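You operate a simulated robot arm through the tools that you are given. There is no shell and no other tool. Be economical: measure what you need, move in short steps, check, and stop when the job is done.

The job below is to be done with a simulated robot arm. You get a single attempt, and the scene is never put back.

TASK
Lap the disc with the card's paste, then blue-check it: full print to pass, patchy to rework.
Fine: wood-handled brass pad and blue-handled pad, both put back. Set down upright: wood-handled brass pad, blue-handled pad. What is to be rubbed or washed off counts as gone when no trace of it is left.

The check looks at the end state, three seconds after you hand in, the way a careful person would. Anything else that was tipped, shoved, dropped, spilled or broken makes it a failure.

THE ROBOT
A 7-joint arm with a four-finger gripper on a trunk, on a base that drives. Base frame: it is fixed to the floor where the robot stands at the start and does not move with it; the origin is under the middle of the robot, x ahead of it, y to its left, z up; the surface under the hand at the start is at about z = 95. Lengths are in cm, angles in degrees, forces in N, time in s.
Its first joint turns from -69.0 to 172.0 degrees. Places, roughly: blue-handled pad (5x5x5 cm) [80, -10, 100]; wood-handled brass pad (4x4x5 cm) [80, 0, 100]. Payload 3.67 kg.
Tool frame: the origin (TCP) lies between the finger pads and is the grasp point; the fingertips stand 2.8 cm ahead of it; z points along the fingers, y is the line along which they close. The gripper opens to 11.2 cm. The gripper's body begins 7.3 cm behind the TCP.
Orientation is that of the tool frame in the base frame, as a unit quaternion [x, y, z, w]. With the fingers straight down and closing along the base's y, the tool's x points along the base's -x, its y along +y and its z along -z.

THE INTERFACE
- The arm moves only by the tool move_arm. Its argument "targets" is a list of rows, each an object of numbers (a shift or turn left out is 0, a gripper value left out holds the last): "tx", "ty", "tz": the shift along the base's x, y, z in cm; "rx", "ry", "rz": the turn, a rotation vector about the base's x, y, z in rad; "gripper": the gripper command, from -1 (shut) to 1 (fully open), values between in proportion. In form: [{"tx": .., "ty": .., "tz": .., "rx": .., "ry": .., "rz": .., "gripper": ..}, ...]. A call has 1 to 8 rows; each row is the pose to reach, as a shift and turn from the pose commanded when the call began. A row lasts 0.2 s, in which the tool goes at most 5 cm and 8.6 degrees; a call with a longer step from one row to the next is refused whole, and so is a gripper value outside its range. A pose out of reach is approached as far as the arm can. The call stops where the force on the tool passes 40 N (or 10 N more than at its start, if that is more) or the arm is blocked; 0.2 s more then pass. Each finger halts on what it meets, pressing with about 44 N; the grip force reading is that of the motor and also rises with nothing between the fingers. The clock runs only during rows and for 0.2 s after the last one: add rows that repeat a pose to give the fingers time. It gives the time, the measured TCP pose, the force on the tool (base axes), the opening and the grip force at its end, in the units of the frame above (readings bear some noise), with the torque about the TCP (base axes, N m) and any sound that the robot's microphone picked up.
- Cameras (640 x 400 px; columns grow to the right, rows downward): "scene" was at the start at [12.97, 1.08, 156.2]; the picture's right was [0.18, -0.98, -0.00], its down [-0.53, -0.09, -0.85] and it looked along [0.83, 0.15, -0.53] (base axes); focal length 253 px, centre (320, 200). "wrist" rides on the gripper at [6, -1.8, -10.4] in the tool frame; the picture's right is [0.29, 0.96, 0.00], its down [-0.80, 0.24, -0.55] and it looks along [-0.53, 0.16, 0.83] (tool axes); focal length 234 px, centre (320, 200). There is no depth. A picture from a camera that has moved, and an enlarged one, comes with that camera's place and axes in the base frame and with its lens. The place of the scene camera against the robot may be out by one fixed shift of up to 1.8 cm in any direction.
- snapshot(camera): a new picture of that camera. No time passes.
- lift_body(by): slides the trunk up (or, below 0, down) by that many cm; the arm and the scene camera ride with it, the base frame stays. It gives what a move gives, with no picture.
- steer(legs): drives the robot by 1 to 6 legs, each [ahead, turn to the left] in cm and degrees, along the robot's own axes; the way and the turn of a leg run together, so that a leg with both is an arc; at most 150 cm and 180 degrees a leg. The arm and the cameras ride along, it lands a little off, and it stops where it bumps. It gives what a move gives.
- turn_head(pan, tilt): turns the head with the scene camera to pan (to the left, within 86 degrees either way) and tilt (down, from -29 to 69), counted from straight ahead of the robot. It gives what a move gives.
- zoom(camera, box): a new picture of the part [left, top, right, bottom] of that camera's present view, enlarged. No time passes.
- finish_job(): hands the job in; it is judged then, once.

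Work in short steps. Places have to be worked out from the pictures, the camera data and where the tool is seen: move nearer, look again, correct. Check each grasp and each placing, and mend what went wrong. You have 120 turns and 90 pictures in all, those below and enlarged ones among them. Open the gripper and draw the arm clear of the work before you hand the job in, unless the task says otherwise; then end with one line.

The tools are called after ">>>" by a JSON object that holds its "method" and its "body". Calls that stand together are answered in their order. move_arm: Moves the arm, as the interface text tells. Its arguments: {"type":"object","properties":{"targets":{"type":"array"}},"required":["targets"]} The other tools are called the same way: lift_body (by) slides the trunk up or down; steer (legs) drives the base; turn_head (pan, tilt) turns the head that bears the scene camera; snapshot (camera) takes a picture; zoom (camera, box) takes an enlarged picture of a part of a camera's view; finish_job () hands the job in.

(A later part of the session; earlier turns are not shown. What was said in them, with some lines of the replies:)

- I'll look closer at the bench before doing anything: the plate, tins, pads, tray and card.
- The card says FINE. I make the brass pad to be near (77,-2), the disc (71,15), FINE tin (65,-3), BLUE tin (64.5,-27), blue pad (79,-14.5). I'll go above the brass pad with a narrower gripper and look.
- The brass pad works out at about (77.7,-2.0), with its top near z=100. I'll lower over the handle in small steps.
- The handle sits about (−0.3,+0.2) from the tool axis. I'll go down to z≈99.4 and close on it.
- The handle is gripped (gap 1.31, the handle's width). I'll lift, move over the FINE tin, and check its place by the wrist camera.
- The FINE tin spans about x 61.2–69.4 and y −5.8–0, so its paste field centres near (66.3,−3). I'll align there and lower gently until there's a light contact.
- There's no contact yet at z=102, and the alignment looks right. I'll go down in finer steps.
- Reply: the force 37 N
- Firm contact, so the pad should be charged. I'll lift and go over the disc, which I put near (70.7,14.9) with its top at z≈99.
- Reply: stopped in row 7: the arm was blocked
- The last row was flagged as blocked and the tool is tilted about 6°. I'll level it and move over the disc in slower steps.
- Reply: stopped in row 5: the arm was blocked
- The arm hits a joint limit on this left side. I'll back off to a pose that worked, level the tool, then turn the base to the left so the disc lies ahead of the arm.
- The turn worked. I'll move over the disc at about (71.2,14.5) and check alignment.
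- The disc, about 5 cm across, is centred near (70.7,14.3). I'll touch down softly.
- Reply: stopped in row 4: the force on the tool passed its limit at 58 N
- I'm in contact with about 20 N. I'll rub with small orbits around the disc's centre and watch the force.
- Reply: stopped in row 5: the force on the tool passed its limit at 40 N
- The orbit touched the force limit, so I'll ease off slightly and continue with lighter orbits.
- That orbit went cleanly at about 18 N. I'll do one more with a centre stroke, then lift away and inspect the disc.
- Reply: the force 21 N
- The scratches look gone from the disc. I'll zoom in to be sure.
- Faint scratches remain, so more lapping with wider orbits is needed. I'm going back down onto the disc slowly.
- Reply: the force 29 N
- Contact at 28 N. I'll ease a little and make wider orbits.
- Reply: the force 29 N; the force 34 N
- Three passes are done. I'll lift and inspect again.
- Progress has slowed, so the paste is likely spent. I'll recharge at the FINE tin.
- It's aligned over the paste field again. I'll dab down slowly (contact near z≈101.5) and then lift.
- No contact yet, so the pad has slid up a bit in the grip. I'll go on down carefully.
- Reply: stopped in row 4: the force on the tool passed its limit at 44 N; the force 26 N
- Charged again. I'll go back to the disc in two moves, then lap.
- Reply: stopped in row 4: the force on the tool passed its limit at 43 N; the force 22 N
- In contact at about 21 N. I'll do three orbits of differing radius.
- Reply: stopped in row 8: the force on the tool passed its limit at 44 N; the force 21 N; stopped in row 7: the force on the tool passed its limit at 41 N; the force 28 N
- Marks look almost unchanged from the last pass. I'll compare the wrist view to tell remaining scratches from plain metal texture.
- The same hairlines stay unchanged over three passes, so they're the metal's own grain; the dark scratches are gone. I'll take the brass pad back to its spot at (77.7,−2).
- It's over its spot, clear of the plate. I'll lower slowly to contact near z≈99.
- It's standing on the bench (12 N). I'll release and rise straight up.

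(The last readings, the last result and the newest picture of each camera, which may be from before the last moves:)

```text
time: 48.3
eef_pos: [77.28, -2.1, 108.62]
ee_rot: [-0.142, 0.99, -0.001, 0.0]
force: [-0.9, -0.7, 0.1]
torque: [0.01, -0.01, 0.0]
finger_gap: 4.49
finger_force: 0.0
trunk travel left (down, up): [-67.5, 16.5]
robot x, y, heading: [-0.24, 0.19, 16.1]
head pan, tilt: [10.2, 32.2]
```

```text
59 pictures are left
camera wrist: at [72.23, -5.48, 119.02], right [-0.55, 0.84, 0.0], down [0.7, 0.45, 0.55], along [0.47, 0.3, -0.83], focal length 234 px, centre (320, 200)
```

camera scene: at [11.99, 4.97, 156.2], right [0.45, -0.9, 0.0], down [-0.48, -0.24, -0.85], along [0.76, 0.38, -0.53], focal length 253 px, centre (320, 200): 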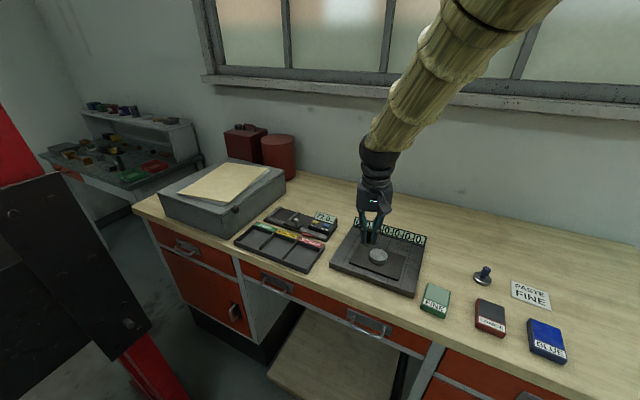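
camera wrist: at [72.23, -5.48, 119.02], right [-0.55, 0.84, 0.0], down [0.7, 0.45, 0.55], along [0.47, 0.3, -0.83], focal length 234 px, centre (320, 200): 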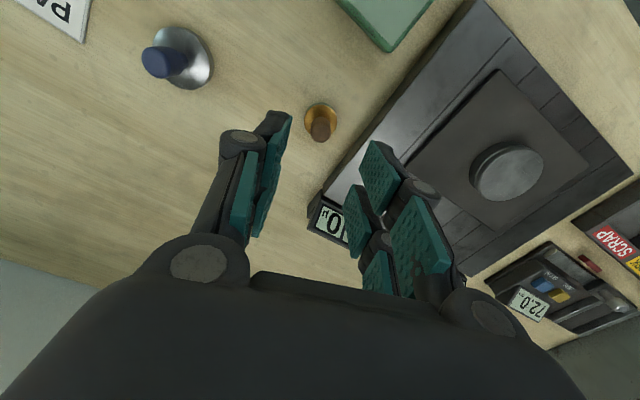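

The brass pad stands upright in place. Next is the blue-handled pad at about (79.4,−14.6).

>>> {"method": "move_arm", "body": {"targets": [{"tx": 1, "ty": -4.5}, {"tx": 2, "ty": -9}, {"tx": 2.1, "ty": -12.5}, {"tx": 2.1, "ty": -12.5, "tz": -3}, {"tx": 2.1, "ty": -12.5, "tz": -5}, {"tx": 2.1, "ty": -12.5, "tz": -5}]}}

>>> {"method": "snapshot", "body": {"camera": "wrist"}}

```text
time: 49.7
eef_pos: [79.47, -14.38, 103.54]
ee_rot: [-0.142, 0.99, -0.001, 0.0]
force: [0.9, 0.5, 0.9]
torque: [0.0, 0.03, 0.01]
finger_gap: 4.47
finger_force: 0.1
trunk travel left (down, up): [-67.5, 16.5]
robot x, y, heading: [-0.07, 0.3, 16.1]
head pan, tilt: [10.2, 32.2]
```

```text
58 pictures are left
camera wrist: at [74.38, -17.68, 114.02], right [-0.55, 0.84, 0.0], down [0.7, 0.46, 0.55], along [0.47, 0.3, -0.83], focal length 234 px, centre (320, 200)
```

wrist: 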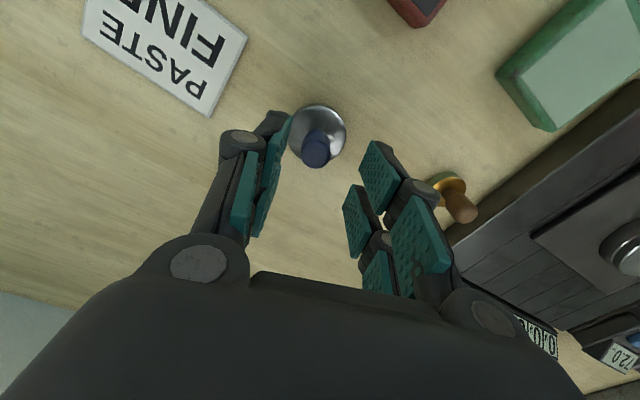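

The handle is at about (79.3,−14.9). I'll correct by (−0.2,−0.5), lower, and grip.

>>> {"method": "move_arm", "body": {"targets": [{"tx": -0.2, "ty": -0.5, "tz": -2}, {"tx": -0.2, "ty": -0.5, "tz": -4.1}, {"tx": -0.2, "ty": -0.5, "tz": -4.1, "gripper": -0.6}, {"tx": -0.2, "ty": -0.5, "tz": -4.1, "gripper": -1}, {"tx": -0.2, "ty": -0.5, "tz": -4.1, "gripper": -1}]}}

>>> {"method": "snapshot", "body": {"camera": "wrist"}}

```text
time: 50.9
eef_pos: [79.22, -14.9, 99.37]
ee_rot: [-0.142, 0.99, -0.001, 0.001]
force: [-0.4, 0.6, 0.3]
torque: [0.01, 0.03, 0.02]
finger_gap: 1.75
finger_force: 44.1
trunk travel left (down, up): [-67.5, 16.5]
robot x, y, heading: [-0.02, 0.21, 16.4]
head pan, tilt: [10.2, 32.2]
```

```text
57 pictures are left
camera wrist: at [74.12, -18.3, 109.84], right [-0.55, 0.84, 0.0], down [0.7, 0.45, 0.55], along [0.47, 0.3, -0.83], focal length 234 px, centre (320, 200)
```

wrist: 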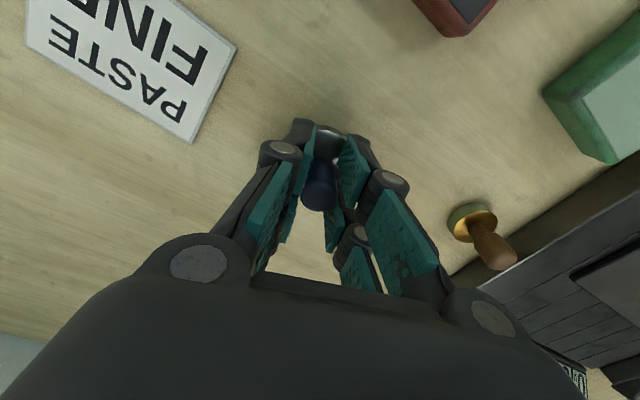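

Gripped at 1.75. I'll lift and move to the BLUE tin.

>>> {"method": "move_arm", "body": {"targets": [{"tz": 4}, {"tz": 8.5}, {"tx": -3.5, "ty": -3, "tz": 9}, {"tx": -7, "ty": -6, "tz": 9}, {"tx": -10.5, "ty": -9, "tz": 9}, {"tx": -13.2, "ty": -11.8, "tz": 9}, {"tx": -13.2, "ty": -11.8, "tz": 8}]}}

>>> {"method": "snapshot", "body": {"camera": "wrist"}}

```text
time: 52.5
eef_pos: [66.34, -26.63, 107.44]
ee_rot: [-0.142, 0.99, -0.001, 0.0]
force: [0.7, 0.0, -2.0]
torque: [0.02, 0.08, 0.01]
finger_gap: 1.75
finger_force: 43.9
trunk travel left (down, up): [-67.5, 16.5]
robot x, y, heading: [0.07, -0.05, 16.3]
head pan, tilt: [10.2, 32.2]
```

```text
56 pictures are left
camera wrist: at [61.15, -29.94, 117.88], right [-0.55, 0.84, 0.0], down [0.7, 0.46, 0.55], along [0.46, 0.3, -0.83], focal length 234 px, centre (320, 200)
```

wrist: 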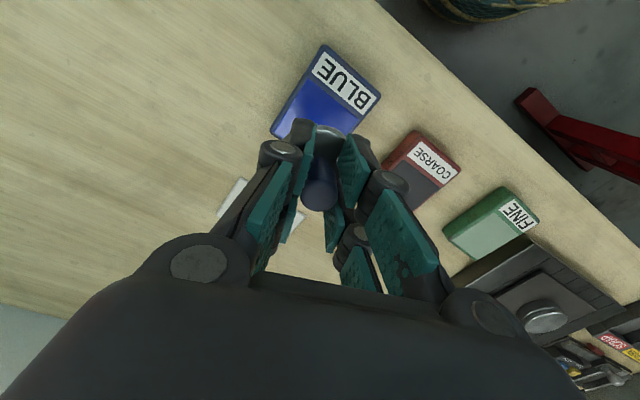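

Tin field centre is about (66.1,−27). I'll dab down there slowly.

>>> {"method": "move_arm", "body": {"targets": [{"tx": -0.2, "ty": -0.4, "tz": -3}, {"tx": -0.2, "ty": -0.4, "tz": -5.2}, {"tx": -0.2, "ty": -0.4, "tz": -5.6}, {"tx": -0.2, "ty": -0.4, "tz": -5.8}, {"tx": -0.2, "ty": -0.4, "tz": -6.0}, {"tx": -0.2, "ty": -0.4, "tz": -6.15}, {"tx": -0.2, "ty": -0.4, "tz": -6.25}, {"tx": -0.2, "ty": -0.4, "tz": -6.25}]}}

```text
time: 54.3
eef_pos: [66.06, -27.06, 101.38]
ee_rot: [-0.142, 0.99, -0.002, 0.002]
force: [4.7, -2.4, 24.5]
torque: [-0.03, -0.18, 0.03]
finger_gap: 1.59
finger_force: 43.9
trunk travel left (down, up): [-67.5, 16.5]
robot x, y, heading: [-0.27, -0.08, 16.3]
head pan, tilt: [10.2, 32.2]
```

Good 24 N contact. I'll carry the blued pad over to the disc.

>>> {"method": "move_arm", "body": {"targets": [{"tz": 4}, {"tz": 8.5}, {"tx": 0.5, "ty": 4.8, "tz": 9}, {"tx": 1, "ty": 9.6, "tz": 9}, {"tx": 1.5, "ty": 14.4, "tz": 9}, {"tx": 2, "ty": 19.2, "tz": 9}, {"tx": 2.5, "ty": 24, "tz": 9}, {"tx": 3, "ty": 28.8, "tz": 9}]}}

>>> {"method": "move_arm", "body": {"targets": [{"tx": 0.5, "ty": 4.5}, {"tx": 1.2, "ty": 9}, {"tx": 1.9, "ty": 12.5}, {"tx": 1.9, "ty": 12.5, "tz": -2}, {"tx": 1.9, "ty": 12.5, "tz": -4}, {"tx": 1.9, "ty": 12.5, "tz": -4}]}}

>>> {"method": "snapshot", "body": {"camera": "wrist"}}

```text
time: 56.1
eef_pos: [69.04, 2.06, 110.45]
ee_rot: [-0.141, 0.99, -0.001, 0.001]
force: [0.8, 0.7, -1.3]
torque: [-0.04, 0.0, -0.01]
finger_gap: 1.6
finger_force: 43.6
trunk travel left (down, up): [-67.5, 16.5]
robot x, y, heading: [0.05, -0.16, 16.1]
head pan, tilt: [10.2, 32.2]
```

```text
time: 57.5
eef_pos: [70.82, 14.23, 106.45]
ee_rot: [-0.142, 0.99, 0.0, 0.001]
force: [0.2, 0.6, -2.4]
torque: [-0.02, -0.01, 0.0]
finger_gap: 1.55
finger_force: 43.7
trunk travel left (down, up): [-67.5, 16.5]
robot x, y, heading: [0.05, -0.06, 16.2]
head pan, tilt: [10.2, 32.2]
```

```text
55 pictures are left
camera wrist: at [65.64, 10.86, 116.75], right [-0.55, 0.84, 0.0], down [0.7, 0.46, 0.55], along [0.47, 0.3, -0.83], focal length 234 px, centre (320, 200)
```

wrist: 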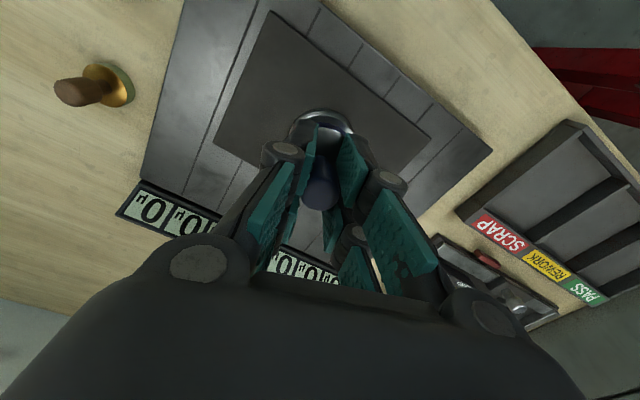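

Aligned over the disc. I'll press the blue pad down softly.

>>> {"method": "move_arm", "body": {"targets": [{"tx": 0.1, "ty": 0.2, "tz": -1.5}, {"tx": 0.1, "ty": 0.2, "tz": -2.2}, {"tx": 0.1, "ty": 0.2, "tz": -2.4}, {"tx": 0.1, "ty": 0.2, "tz": -2.55}, {"tx": 0.1, "ty": 0.2, "tz": -2.7}, {"tx": 0.1, "ty": 0.2, "tz": -2.8}]}}

```text
time: 58.9
eef_pos: [70.99, 14.42, 103.86]
ee_rot: [-0.142, 0.99, -0.001, 0.005]
force: [-4.4, -1.5, 15.9]
torque: [0.01, 0.41, 0.0]
finger_gap: 1.6
finger_force: 43.7
trunk travel left (down, up): [-67.5, 16.5]
robot x, y, heading: [0.05, -0.1, 16.3]
head pan, tilt: [10.2, 32.2]
stopped in row 6: the force on the tool passed its limit at 44 N (the readings are from after the stop); the commanded pose is now the measured one
```

Pressed. I'll lift and look at the print.

>>> {"method": "move_arm", "body": {"targets": [{"tz": 3}, {"tz": 7}, {"tx": -1, "ty": 4, "tz": 8}, {"tx": -2, "ty": 8, "tz": 8}]}}

>>> {"method": "zoom", "body": {"camera": "scene", "box": [346, 232, 410, 280]}}

>>> {"method": "snapshot", "body": {"camera": "wrist"}}

```text
time: 59.9
eef_pos: [69.14, 22.53, 111.68]
ee_rot: [-0.14, 0.99, 0.0, 0.004]
force: [0.3, 0.3, -2.3]
torque: [0.01, -0.02, 0.0]
finger_gap: 1.54
finger_force: 44.0
trunk travel left (down, up): [-67.5, 16.5]
robot x, y, heading: [0.29, 0.2, 16.3]
head pan, tilt: [10.2, 32.2]
```

```text
8.33 times, centred on (378, 256) of scene
camera zoom: at [11.94, 4.96, 156.21], right [0.44, -0.9, 0.0], down [-0.48, -0.24, -0.85], along [0.76, 0.38, -0.53], focal length 2110 px, centre (-163, -267)
```

zoom: 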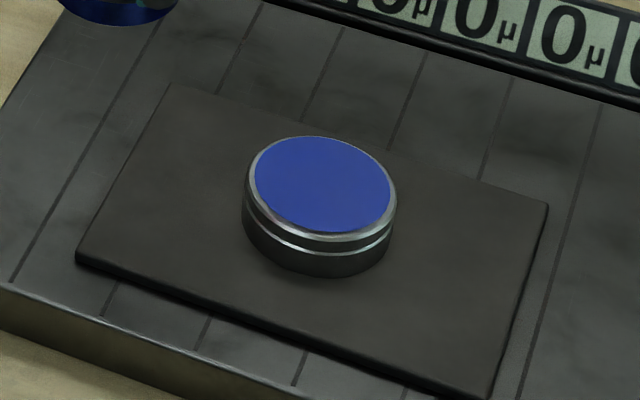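

```text
53 pictures are left
camera wrist: at [64.05, 19.11, 122.09], right [-0.54, 0.84, 0.0], down [0.7, 0.45, 0.56], along [0.47, 0.3, -0.83], focal length 234 px, centre (320, 200)
```

wrist: 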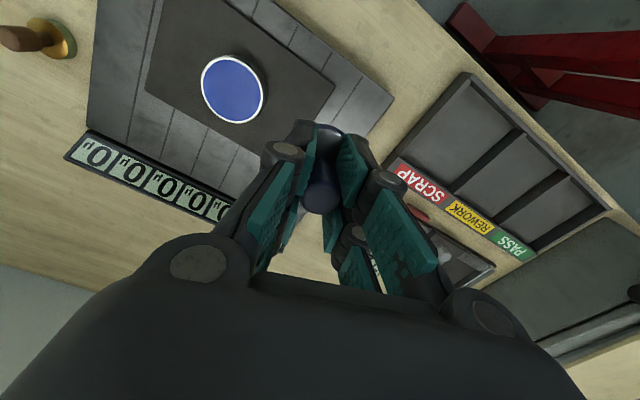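

That's an even blue print. I'll zoom to be sure it isn't patchy before deciding.

>>> {"method": "zoom", "body": {"camera": "wrist", "box": [184, 45, 280, 135]}}

>>> {"method": "zoom", "body": {"camera": "scene", "box": [362, 244, 394, 268]}}

```text
4.44 times, centred on (232, 90) of wrist
camera zoom: at [64.05, 19.11, 122.09], right [-0.54, 0.84, 0.0], down [0.7, 0.45, 0.56], along [0.47, 0.3, -0.83], focal length 1041 px, centre (711, 689)
```

zoom: 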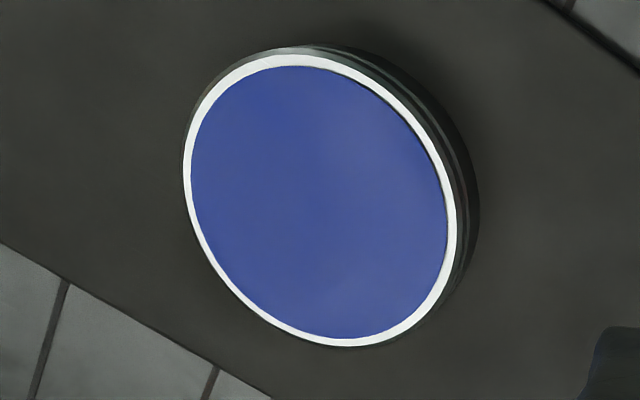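

```text
16.00 times, centred on (378, 256) of scene
camera zoom: at [11.94, 4.96, 156.21], right [0.44, -0.9, 0.0], down [-0.48, -0.24, -0.85], along [0.76, 0.38, -0.53], focal length 4051 px, centre (-608, -696)
```

zoom: 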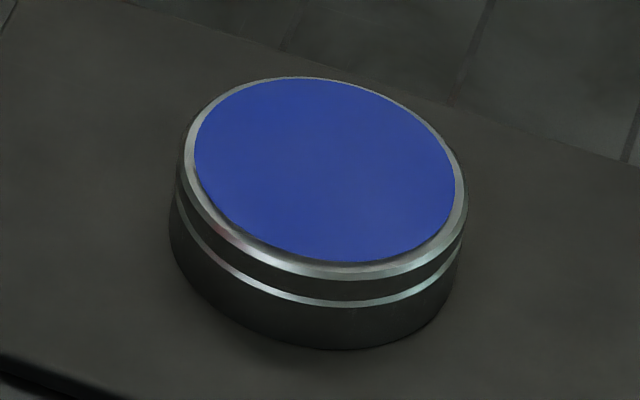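

The print is full, so the disc is a PASS. First the blue pad goes back to (79.3,−14.9).

>>> {"method": "move_arm", "body": {"targets": [{"tx": 1, "ty": -4.7}, {"tx": 2, "ty": -9.4}, {"tx": 3, "ty": -14.1}, {"tx": 4, "ty": -18.8}, {"tx": 5, "ty": -23.5}, {"tx": 6.5, "ty": -28.1}, {"tx": 8, "ty": -32.7}, {"tx": 10.1, "ty": -37.2}]}}

>>> {"method": "move_arm", "body": {"targets": [{"tz": -4}, {"tz": -8}, {"tz": -10.5}, {"tz": -11.5}, {"tz": -11.5}]}}

>>> {"method": "snapshot", "body": {"camera": "wrist"}}

```text
time: 61.7
eef_pos: [79.32, -14.99, 111.64]
ee_rot: [-0.141, 0.99, 0.001, 0.001]
force: [0.9, 0.1, -2.0]
torque: [0.03, 0.05, 0.02]
finger_gap: 1.56
finger_force: 44.1
trunk travel left (down, up): [-67.5, 16.5]
robot x, y, heading: [0.17, -0.14, 16.1]
head pan, tilt: [10.2, 32.2]
```

```text
time: 62.9
eef_pos: [79.19, -14.61, 100.1]
ee_rot: [-0.141, 0.99, -0.001, 0.003]
force: [-0.7, 0.0, -2.2]
torque: [0.04, 0.0, 0.02]
finger_gap: 1.56
finger_force: 43.9
trunk travel left (down, up): [-67.5, 16.5]
robot x, y, heading: [0.07, 0.0, 16.1]
head pan, tilt: [10.2, 32.2]
```

```text
50 pictures are left
camera wrist: at [74.07, -18.06, 110.48], right [-0.55, 0.84, 0.0], down [0.7, 0.45, 0.56], along [0.47, 0.3, -0.83], focal length 234 px, centre (320, 200)
```

wrist: 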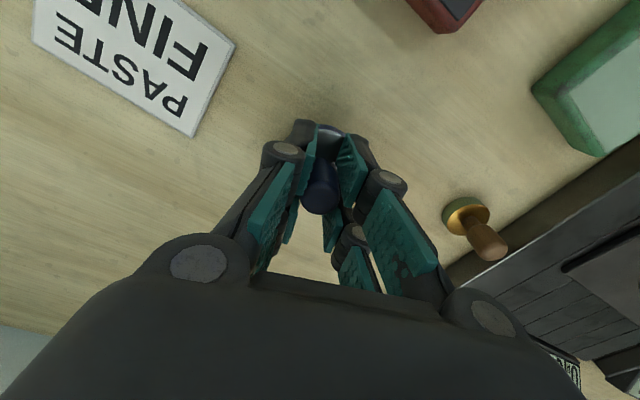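

It looks right over its spot. I'll lower slowly until it touches.

>>> {"method": "move_arm", "body": {"targets": [{"tz": -0.4}, {"tz": -0.7}, {"tz": -0.9}, {"tz": -1.05}, {"tz": -1.2}, {"tz": -1.3}]}}

```text
time: 64.3
eef_pos: [79.2, -14.76, 99.02]
ee_rot: [-0.141, 0.99, 0.0, 0.002]
force: [1.4, -0.1, 0.6]
torque: [0.05, 0.05, -0.01]
finger_gap: 1.56
finger_force: 44.4
trunk travel left (down, up): [-67.5, 16.5]
robot x, y, heading: [-0.21, 0.09, 16.3]
head pan, tilt: [10.2, 32.2]
```

>>> {"method": "move_arm", "body": {"targets": [{"tz": -0.1}, {"tz": -0.2}, {"tz": -0.28}, {"tz": -0.28}]}}

```text
time: 65.3
eef_pos: [79.23, -14.68, 98.9]
ee_rot: [-0.141, 0.99, 0.0, 0.005]
force: [4.0, 1.3, 31.7]
torque: [0.13, 0.47, 0.0]
finger_gap: 1.53
finger_force: 44.0
trunk travel left (down, up): [-67.5, 16.5]
robot x, y, heading: [-0.07, 0.08, 16.4]
head pan, tilt: [10.2, 32.2]
```

It's on the bench. I'll ease off, release, and rise straight up.

>>> {"method": "move_arm", "body": {"targets": [{"tz": 0.2}, {"tz": 0.2, "gripper": -0.6}, {"tz": 0.2, "gripper": -0.3}, {"tz": 0.2, "gripper": -0.1}, {"tz": 3}, {"tz": 7}, {"tz": 11.5}]}}

>>> {"method": "snapshot", "body": {"camera": "wrist"}}

```text
time: 66.9
eef_pos: [79.14, -14.7, 109.77]
ee_rot: [-0.142, 0.99, -0.001, 0.003]
force: [0.1, -0.5, 0.5]
torque: [0.0, -0.05, -0.01]
finger_gap: 5.04
finger_force: 0.0
trunk travel left (down, up): [-67.5, 16.5]
robot x, y, heading: [0.14, -0.05, 16.4]
head pan, tilt: [10.2, 32.2]
```

```text
49 pictures are left
camera wrist: at [73.99, -18.15, 120.29], right [-0.54, 0.84, 0.0], down [0.69, 0.45, 0.56], along [0.47, 0.3, -0.83], focal length 234 px, centre (320, 200)
```

wrist: 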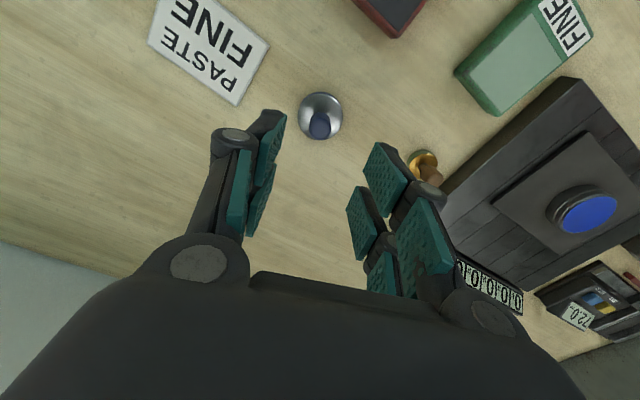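

The blue pad stands upright. Now I'll go above the disc at (71,14.4) with the gripper opened to about 7.5 cm.

>>> {"method": "move_arm", "body": {"targets": [{"tx": -1, "ty": 4.6, "tz": 1.5}, {"tx": -2.2, "ty": 9.2, "tz": 2}, {"tx": -3.4, "ty": 13.8, "tz": 2}, {"tx": -4.6, "ty": 18.4, "tz": 2}, {"tx": -5.8, "ty": 23, "tz": 2}, {"tx": -7, "ty": 26.5, "tz": 2, "gripper": 0.34}, {"tx": -8.1, "ty": 29.1, "tz": 1, "gripper": 0.34}, {"tx": -8.1, "ty": 29.1, "tz": -2, "gripper": 0.34}]}}

>>> {"method": "snapshot", "body": {"camera": "wrist"}}

```text
time: 68.7
eef_pos: [70.9, 14.35, 107.67]
ee_rot: [-0.142, 0.99, 0.001, 0.002]
force: [0.3, 0.1, 0.5]
torque: [0.03, 0.01, -0.02]
finger_gap: 7.51
finger_force: 0.1
trunk travel left (down, up): [-67.5, 16.5]
robot x, y, heading: [0.16, 0.03, 16.2]
head pan, tilt: [10.2, 32.2]
```

```text
48 pictures are left
camera wrist: at [65.78, 10.88, 118.19], right [-0.54, 0.84, 0.0], down [0.7, 0.45, 0.56], along [0.47, 0.3, -0.83], focal length 234 px, centre (320, 200)
```

wrist: 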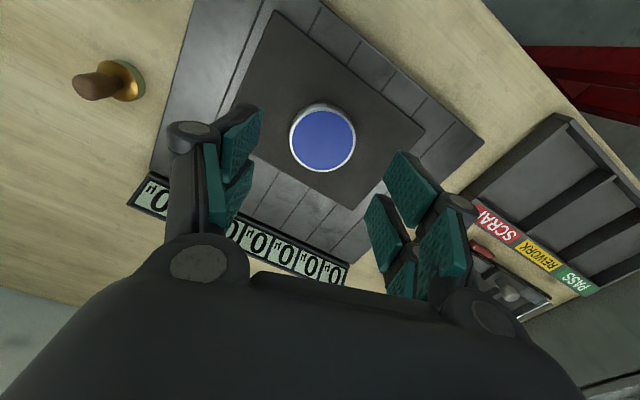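

The disc is centred at (71.05,14.45), nearly under the tool. I'll lower to TCP z≈101.3, beside its rim.

>>> {"method": "move_arm", "body": {"targets": [{"tx": 0.15, "ty": 0.1, "tz": -2.5}, {"tx": 0.15, "ty": 0.1, "tz": -5}, {"tx": 0.15, "ty": 0.1, "tz": -6}, {"tx": 0.15, "ty": 0.1, "tz": -6.4}, {"tx": 0.15, "ty": 0.1, "tz": -6.4}]}}

>>> {"method": "zoom", "body": {"camera": "scene", "box": [330, 220, 426, 280]}}

```text
time: 69.9
eef_pos: [71.14, 14.33, 101.66]
ee_rot: [-0.142, 0.99, -0.001, 0.002]
force: [-0.3, 0.3, 0.2]
torque: [0.0, 0.03, 0.03]
finger_gap: 7.46
finger_force: 0.1
trunk travel left (down, up): [-67.5, 16.5]
robot x, y, heading: [-0.16, -0.14, 16.3]
head pan, tilt: [10.2, 32.2]
```

```text
6.67 times, centred on (378, 250) of scene
camera zoom: at [12.01, 4.89, 156.2], right [0.45, -0.9, 0.0], down [-0.48, -0.24, -0.85], along [0.76, 0.38, -0.53], focal length 1688 px, centre (-67, -133)
```

zoom: 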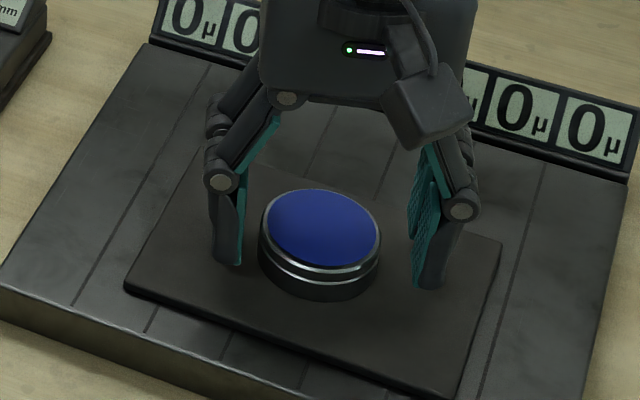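

Fingers straddle the disc. I'll lower a touch and close gradually.

>>> {"method": "move_arm", "body": {"targets": [{"tz": -0.4}, {"tz": -0.4, "gripper": 0.15}, {"tz": -0.4, "gripper": 0}, {"tz": -0.4, "gripper": -0.15}, {"tz": -0.4, "gripper": -0.4}, {"tz": -0.4, "gripper": -0.6}]}}

>>> {"method": "zoom", "body": {"camera": "scene", "box": [330, 220, 426, 280]}}

```text
time: 71.3
eef_pos: [71.17, 14.48, 101.24]
ee_rot: [-0.142, 0.99, 0.0, 0.002]
force: [-0.9, 3.3, 2.8]
torque: [0.15, 0.07, -0.01]
finger_gap: 5.22
finger_force: 44.3
trunk travel left (down, up): [-67.5, 16.5]
robot x, y, heading: [-0.02, 0.3, 16.2]
head pan, tilt: [10.2, 32.2]
```

```text
6.67 times, centred on (378, 250) of scene
camera zoom: at [11.99, 4.92, 156.21], right [0.45, -0.9, 0.0], down [-0.48, -0.24, -0.85], along [0.76, 0.38, -0.53], focal length 1688 px, centre (-67, -133)
```

zoom: 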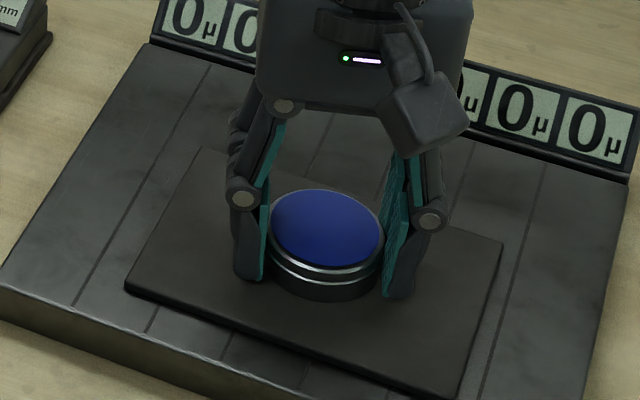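

The disc is gripped (gap 5.22). I'll lift it.

>>> {"method": "move_arm", "body": {"targets": [{"tz": 1}, {"tz": 3, "gripper": -1}, {"tz": 7, "gripper": -1}, {"tz": 11, "gripper": -1}, {"tz": 11, "gripper": -1}]}}

>>> {"method": "snapshot", "body": {"camera": "wrist"}}

>>> {"method": "snapshot", "body": {"camera": "scene"}}

```text
time: 72.5
eef_pos: [71.5, 14.33, 112.43]
ee_rot: [-0.142, 0.99, -0.001, 0.001]
force: [0.9, -0.3, -4.3]
torque: [0.03, 0.0, 0.02]
finger_gap: 5.22
finger_force: 44.4
trunk travel left (down, up): [-67.5, 16.5]
robot x, y, heading: [-0.09, 0.11, 16.2]
head pan, tilt: [10.2, 32.2]
```

```text
45 pictures are left
camera wrist: at [66.28, 10.89, 122.74], right [-0.55, 0.84, 0.0], down [0.7, 0.45, 0.56], along [0.47, 0.3, -0.83], focal length 234 px, centre (320, 200)
```

wrist: 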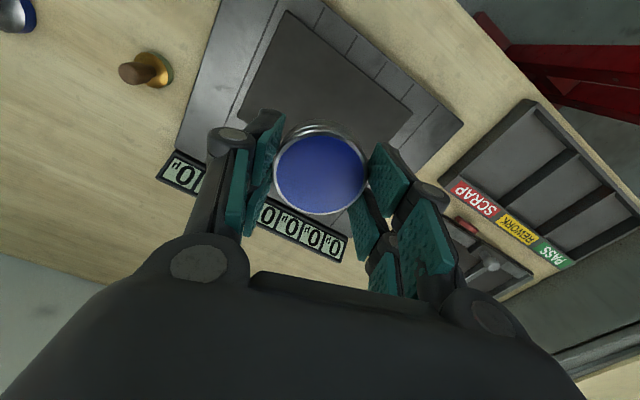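

```text
44 pictures are left
camera scene: at [12.13, 4.92, 156.19], right [0.45, -0.9, 0.0], down [-0.48, -0.24, -0.85], along [0.76, 0.38, -0.53], focal length 253 px, centre (320, 200)
```

scene: 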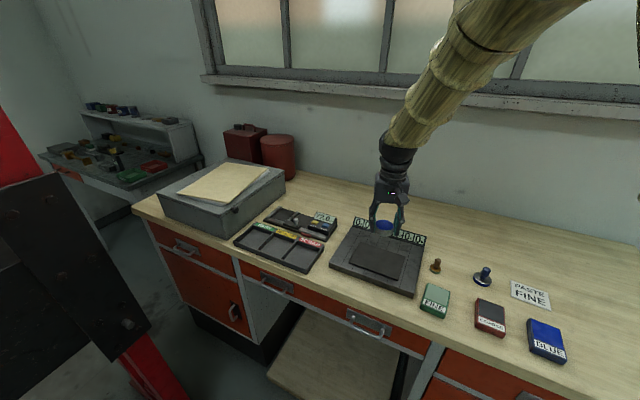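

The disc is held and the print is intact. The PASS bin is near (63,56), so I'll turn the base left by 22° to reach it.

>>> {"method": "steer", "body": {"legs": [[0, 22]]}}

>>> {"method": "snapshot", "body": {"camera": "wrist"}}

>>> {"method": "snapshot", "body": {"camera": "scene"}}

```text
time: 74.0
eef_pos: [61.08, 39.74, 112.29]
ee_rot: [-0.326, 0.945, 0.001, 0.001]
force: [-0.4, -1.0, -2.9]
torque: [-0.01, 0.01, -0.02]
finger_gap: 5.27
finger_force: 44.0
trunk travel left (down, up): [-67.5, 16.5]
robot x, y, heading: [-0.16, -0.31, 38.0]
head pan, tilt: [10.2, 32.2]
```

```text
43 pictures are left
camera wrist: at [57.49, 34.59, 122.77], right [-0.82, 0.58, 0.0], down [0.48, 0.68, 0.56], along [0.32, 0.45, -0.83], focal length 234 px, centre (320, 200)
```

wrist: 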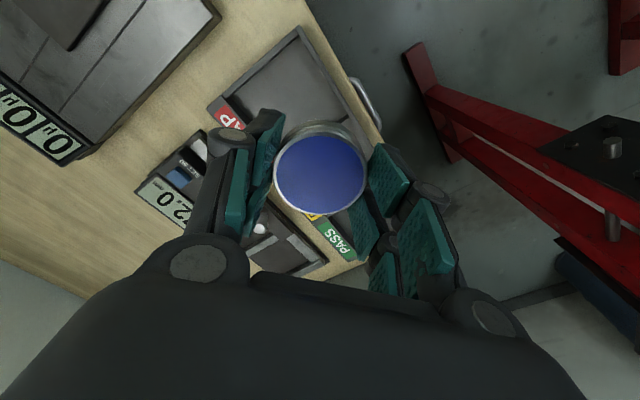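

```text
42 pictures are left
camera scene: at [9.11, 9.34, 156.2], right [0.75, -0.67, 0.0], down [-0.36, -0.4, -0.85], along [0.56, 0.63, -0.53], focal length 253 px, centre (320, 200)
```

scene: 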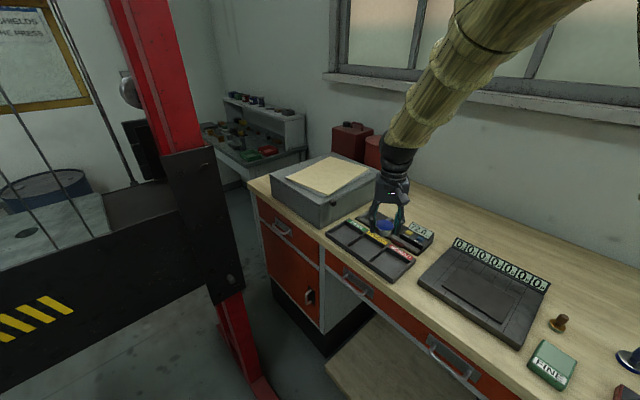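

The PASS bin is near (63.3,54.6) after correcting for camera offset. I'll move partway and turn the hand 52° so the fingers close along the bin's long side.

>>> {"method": "move_arm", "body": {"targets": [{"tx": 0.3, "ty": 1, "tz": 1, "rz": 0.14}, {"tx": 0.5, "ty": 2, "tz": 1.5, "rz": 0.28}, {"tx": 0.8, "ty": 3, "tz": 2, "rz": 0.42}, {"tx": 1.1, "ty": 4.5, "tz": 2, "rz": 0.56}, {"tx": 1.4, "ty": 6, "tz": 2, "rz": 0.7}, {"tx": 1.7, "ty": 7.5, "tz": 2, "rz": 0.84}, {"tx": 2, "ty": 9, "tz": 2, "rz": 0.92}, {"tx": 2, "ty": 9, "tz": 2, "rz": 0.92}]}}

>>> {"method": "snapshot", "body": {"camera": "wrist"}}

>>> {"method": "zoom", "body": {"camera": "scene", "box": [260, 140, 460, 290]}}

```text
time: 75.8
eef_pos: [63.23, 48.49, 114.6]
ee_rot: [0.712, -0.702, -0.002, -0.002]
force: [-0.1, -0.4, -3.7]
torque: [0.02, -0.02, 0.02]
finger_gap: 5.25
finger_force: 44.2
trunk travel left (down, up): [-67.5, 16.5]
robot x, y, heading: [-0.43, 0.57, 38.0]
head pan, tilt: [10.2, 32.2]
```

```text
41 pictures are left
camera wrist: at [65.08, 42.55, 124.91], right [-0.95, -0.3, 0.0], down [-0.25, 0.79, 0.56], along [-0.17, 0.53, -0.83], focal length 234 px, centre (320, 200)
```

wrist: 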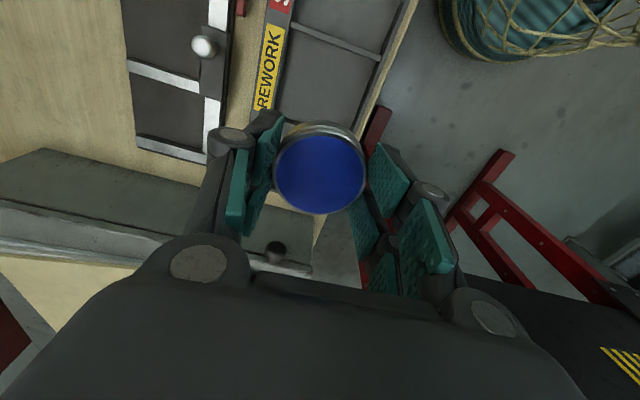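

```text
2.67 times, centred on (360, 215) of scene
camera zoom: at [9.12, 9.22, 156.21], right [0.75, -0.67, 0.0], down [-0.36, -0.4, -0.85], along [0.56, 0.63, -0.53], focal length 675 px, centre (213, 160)
```

zoom: 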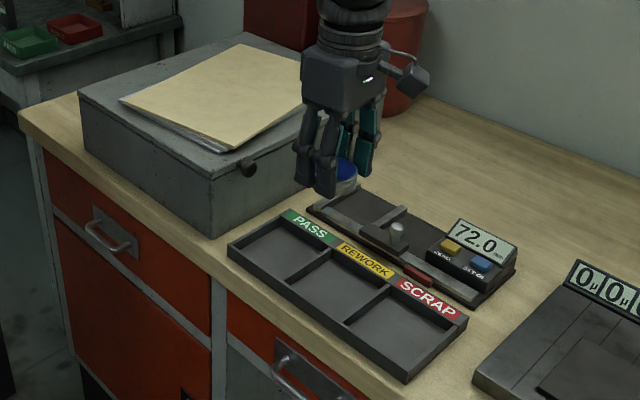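

The bin looks centred at about (62.4,55). I'll move above it, lower somewhat and check.

>>> {"method": "move_arm", "body": {"targets": [{"tx": -0.3, "ty": 3.2}, {"tx": -0.8, "ty": 6.5}, {"tx": -0.8, "ty": 6.5, "tz": -4}, {"tx": -0.8, "ty": 6.5, "tz": -8}, {"tx": -0.8, "ty": 6.5, "tz": -8}]}}

>>> {"method": "snapshot", "body": {"camera": "wrist"}}

>>> {"method": "zoom", "body": {"camera": "scene", "box": [290, 170, 430, 280]}}

```text
time: 77.0
eef_pos: [62.04, 55.15, 106.38]
ee_rot: [0.711, -0.703, -0.001, -0.003]
force: [-0.1, 0.0, -3.5]
torque: [0.01, -0.01, 0.01]
finger_gap: 5.24
finger_force: 44.2
trunk travel left (down, up): [-67.5, 16.5]
robot x, y, heading: [0.18, -0.21, 38.0]
head pan, tilt: [10.2, 32.2]
```

```text
39 pictures are left
camera wrist: at [63.96, 49.23, 116.88], right [-0.95, -0.3, 0.0], down [-0.25, 0.79, 0.56], along [-0.17, 0.53, -0.83], focal length 234 px, centre (320, 200)
```

wrist: 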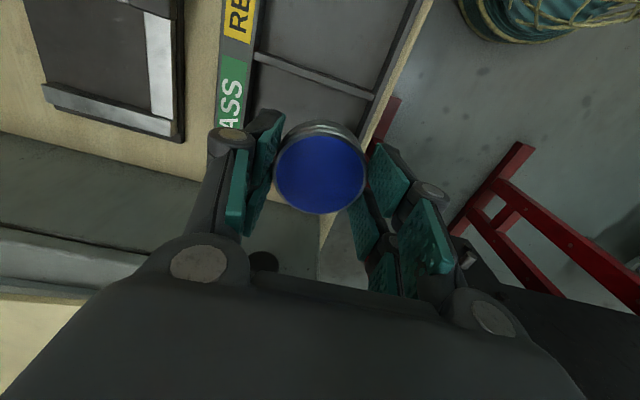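

```text
3.64 times, centred on (360, 225) of scene
camera zoom: at [9.11, 9.22, 156.21], right [0.75, -0.67, 0.0], down [-0.36, -0.4, -0.85], along [0.56, 0.63, -0.53], focal length 921 px, centre (174, 109)
```

zoom: 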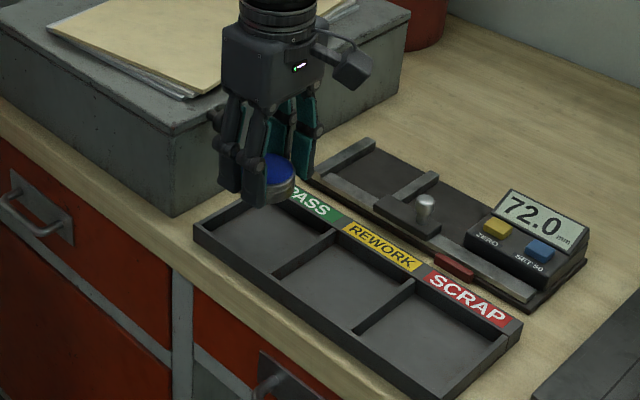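

The bin's divider is at y≈51.4 and its span in x is about 58.8–68.5, so its centre is near (63.5,55.9). I'll shift there, lower to z≈101.5 and check.

>>> {"method": "move_arm", "body": {"targets": [{"tx": 1.3, "ty": 0.7}, {"tx": 1.3, "ty": 0.7, "tz": -2.5}, {"tx": 1.3, "ty": 0.7, "tz": -4.5}, {"tx": 1.3, "ty": 0.7, "tz": -4.5}]}}

>>> {"method": "snapshot", "body": {"camera": "wrist"}}

>>> {"method": "zoom", "body": {"camera": "scene", "box": [310, 190, 410, 270]}}

```text
time: 78.0
eef_pos: [63.19, 55.93, 102.05]
ee_rot: [0.712, -0.703, -0.001, -0.003]
force: [-0.2, -1.1, -3.6]
torque: [0.02, 0.03, 0.0]
finger_gap: 5.24
finger_force: 43.9
trunk travel left (down, up): [-67.5, 16.5]
robot x, y, heading: [-0.22, -0.16, 38.2]
head pan, tilt: [10.2, 32.2]
```

```text
37 pictures are left
camera wrist: at [65.16, 49.9, 112.49], right [-0.95, -0.3, 0.0], down [-0.25, 0.79, 0.56], along [-0.17, 0.53, -0.83], focal length 234 px, centre (320, 200)
```

wrist: 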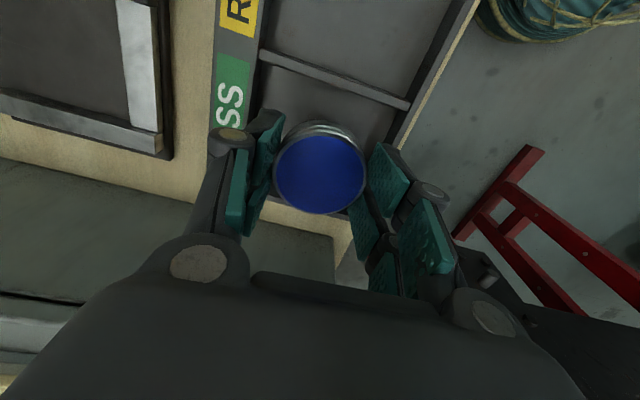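

```text
5.00 times, centred on (360, 230) of scene
camera zoom: at [9.11, 9.27, 156.2], right [0.75, -0.67, 0.0], down [-0.36, -0.4, -0.85], along [0.56, 0.63, -0.53], focal length 1266 px, centre (120, 50)
```

zoom: 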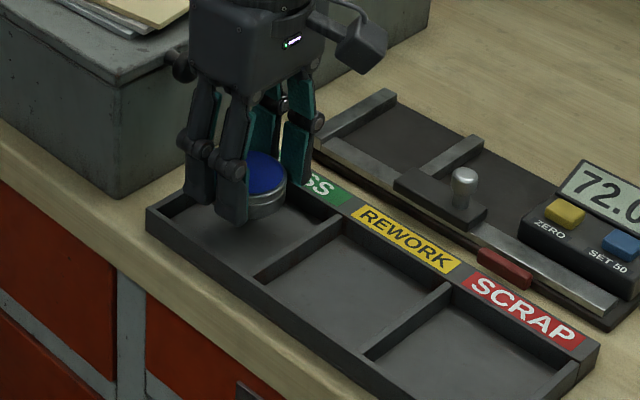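

Well centred in the PASS bin. I'll lower slowly until the disc touches the floor of the bin.

>>> {"method": "move_arm", "body": {"targets": [{"tx": 0.2, "tz": -1.2}, {"tx": 0.2, "tz": -2.2}, {"tx": 0.2, "tz": -2.6}, {"tx": 0.2, "tz": -2.8}, {"tx": 0.2, "tz": -3.0}, {"tx": 0.2, "tz": -3.15}]}}

>>> {"method": "zoom", "body": {"camera": "scene", "box": [310, 190, 410, 270]}}

```text
time: 79.4
eef_pos: [63.81, 55.83, 98.88]
ee_rot: [0.711, -0.703, -0.002, -0.003]
force: [0.2, 0.2, -3.2]
torque: [0.0, 0.01, -0.02]
finger_gap: 5.27
finger_force: 43.9
trunk travel left (down, up): [-67.5, 16.5]
robot x, y, heading: [0.49, 0.0, 38.2]
head pan, tilt: [10.2, 32.2]
```

```text
5.00 times, centred on (360, 230) of scene
camera zoom: at [9.14, 9.3, 156.2], right [0.75, -0.67, 0.0], down [-0.36, -0.4, -0.85], along [0.56, 0.63, -0.53], focal length 1266 px, centre (120, 50)
```

zoom: 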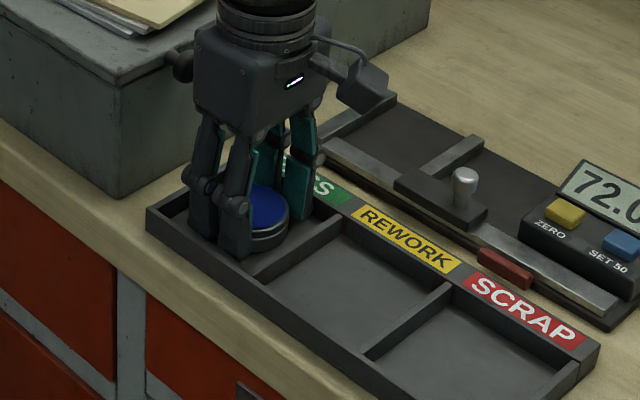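

Inside the bin but not touching yet. I'll continue in fine steps.

>>> {"method": "move_arm", "body": {"targets": [{"tz": -0.15}, {"tz": -0.3}, {"tz": -0.45}, {"tz": -0.55}, {"tz": -0.65}]}}

```text
time: 80.6
eef_pos: [63.75, 55.83, 98.42]
ee_rot: [0.711, -0.703, -0.001, -0.004]
force: [6.9, 6.6, 27.1]
torque: [0.25, -0.18, 0.05]
finger_gap: 5.29
finger_force: 43.6
trunk travel left (down, up): [-67.5, 16.5]
robot x, y, heading: [0.16, 0.1, 37.8]
head pan, tilt: [10.2, 32.2]
```

Contact. I'll ease, open just enough, and rise.

>>> {"method": "move_arm", "body": {"targets": [{"tz": 0.2}, {"tz": 0.2, "gripper": 0.05}, {"tz": 0.2, "gripper": 0.12}, {"tz": 0.2, "gripper": 0.12}, {"tz": 2}, {"tz": 5}, {"tz": 9.5}, {"tz": 13}]}}

>>> {"method": "snapshot", "body": {"camera": "wrist"}}

>>> {"method": "zoom", "body": {"camera": "scene", "box": [310, 190, 410, 270]}}

```text
time: 82.4
eef_pos: [63.75, 55.86, 111.3]
ee_rot: [0.711, -0.703, -0.002, -0.001]
force: [0.0, 0.0, -0.2]
torque: [0.03, 0.01, 0.02]
finger_gap: 6.27
finger_force: 0.1
trunk travel left (down, up): [-67.5, 16.5]
robot x, y, heading: [0.41, 0.01, 38.1]
head pan, tilt: [10.2, 32.2]
```

```text
34 pictures are left
camera wrist: at [65.63, 49.98, 121.69], right [-0.95, -0.3, 0.0], down [-0.25, 0.79, 0.56], along [-0.17, 0.53, -0.83], focal length 234 px, centre (320, 200)
```

wrist: 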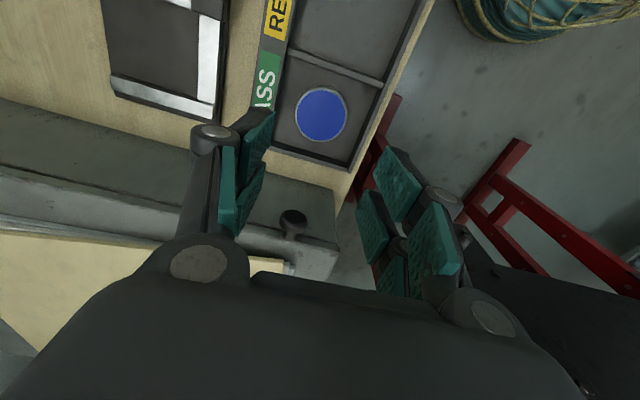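

```text
5.00 times, centred on (360, 230) of scene
camera zoom: at [9.08, 9.2, 156.2], right [0.75, -0.67, 0.0], down [-0.36, -0.4, -0.85], along [0.56, 0.63, -0.53], focal length 1266 px, centre (120, 50)
```

zoom: 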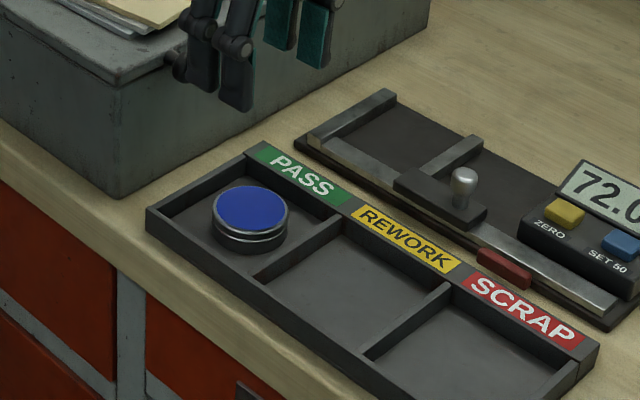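

The disc lies flat in the PASS bin with its print intact. I'll draw the arm up and clear, and check the pads and the rest of the bench.

>>> {"method": "move_arm", "body": {"targets": [{"tz": 4}, {"tz": 8}, {"tx": -1, "ty": -3, "tz": 10}, {"tx": -3, "ty": -6, "tz": 12}, {"tx": -5, "ty": -10, "tz": 14}]}}

>>> {"method": "turn_head", "body": {"pan": -25, "tilt": 35}}

>>> {"method": "snapshot", "body": {"camera": "scene"}}

```text
time: 83.6
eef_pos: [58.73, 45.17, 125.55]
ee_rot: [0.711, -0.703, -0.001, -0.003]
force: [0.2, -0.9, 0.2]
torque: [0.05, -0.02, 0.0]
finger_gap: 6.26
finger_force: 0.0
trunk travel left (down, up): [-67.5, 16.5]
robot x, y, heading: [0.46, 0.21, 38.3]
head pan, tilt: [10.2, 32.2]
```

```text
time: 84.6
eef_pos: [58.75, 45.69, 125.27]
ee_rot: [0.712, -0.703, -0.003, -0.003]
force: [0.2, -0.7, -0.2]
torque: [0.01, 0.0, 0.04]
finger_gap: 6.24
finger_force: 0.1
trunk travel left (down, up): [-67.5, 16.5]
robot x, y, heading: [0.35, 0.28, 37.9]
head pan, tilt: [-25.0, 35.0]
```

```text
32 pictures are left
camera scene: at [11.73, 4.58, 155.78], right [0.23, -0.97, 0.0], down [-0.56, -0.13, -0.82], along [0.8, 0.18, -0.57], focal length 253 px, centre (320, 200)
```

scene: 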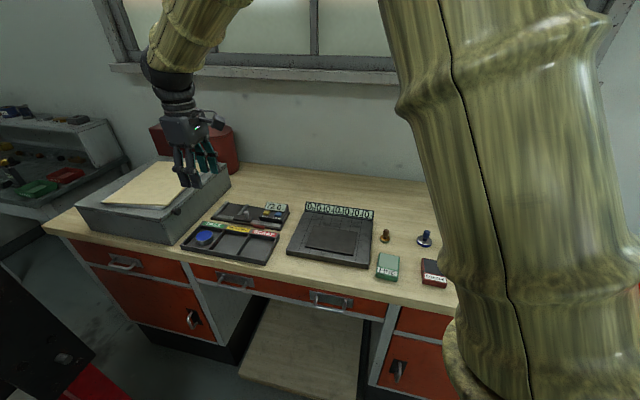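

Both pads stand upright at their places and the disc is in PASS, with the arm clear and the gripper open. I'm handing in.

>>> {"method": "finish_job", "body": {}}

```text
The job is handed in.
```

The disc was lapped with the FINE paste, took a full blue print and is in the PASS bin; both pads are back upright. Faint hairlines showed on the disc before bluing, the same after every pass, so I took them for metal grain.
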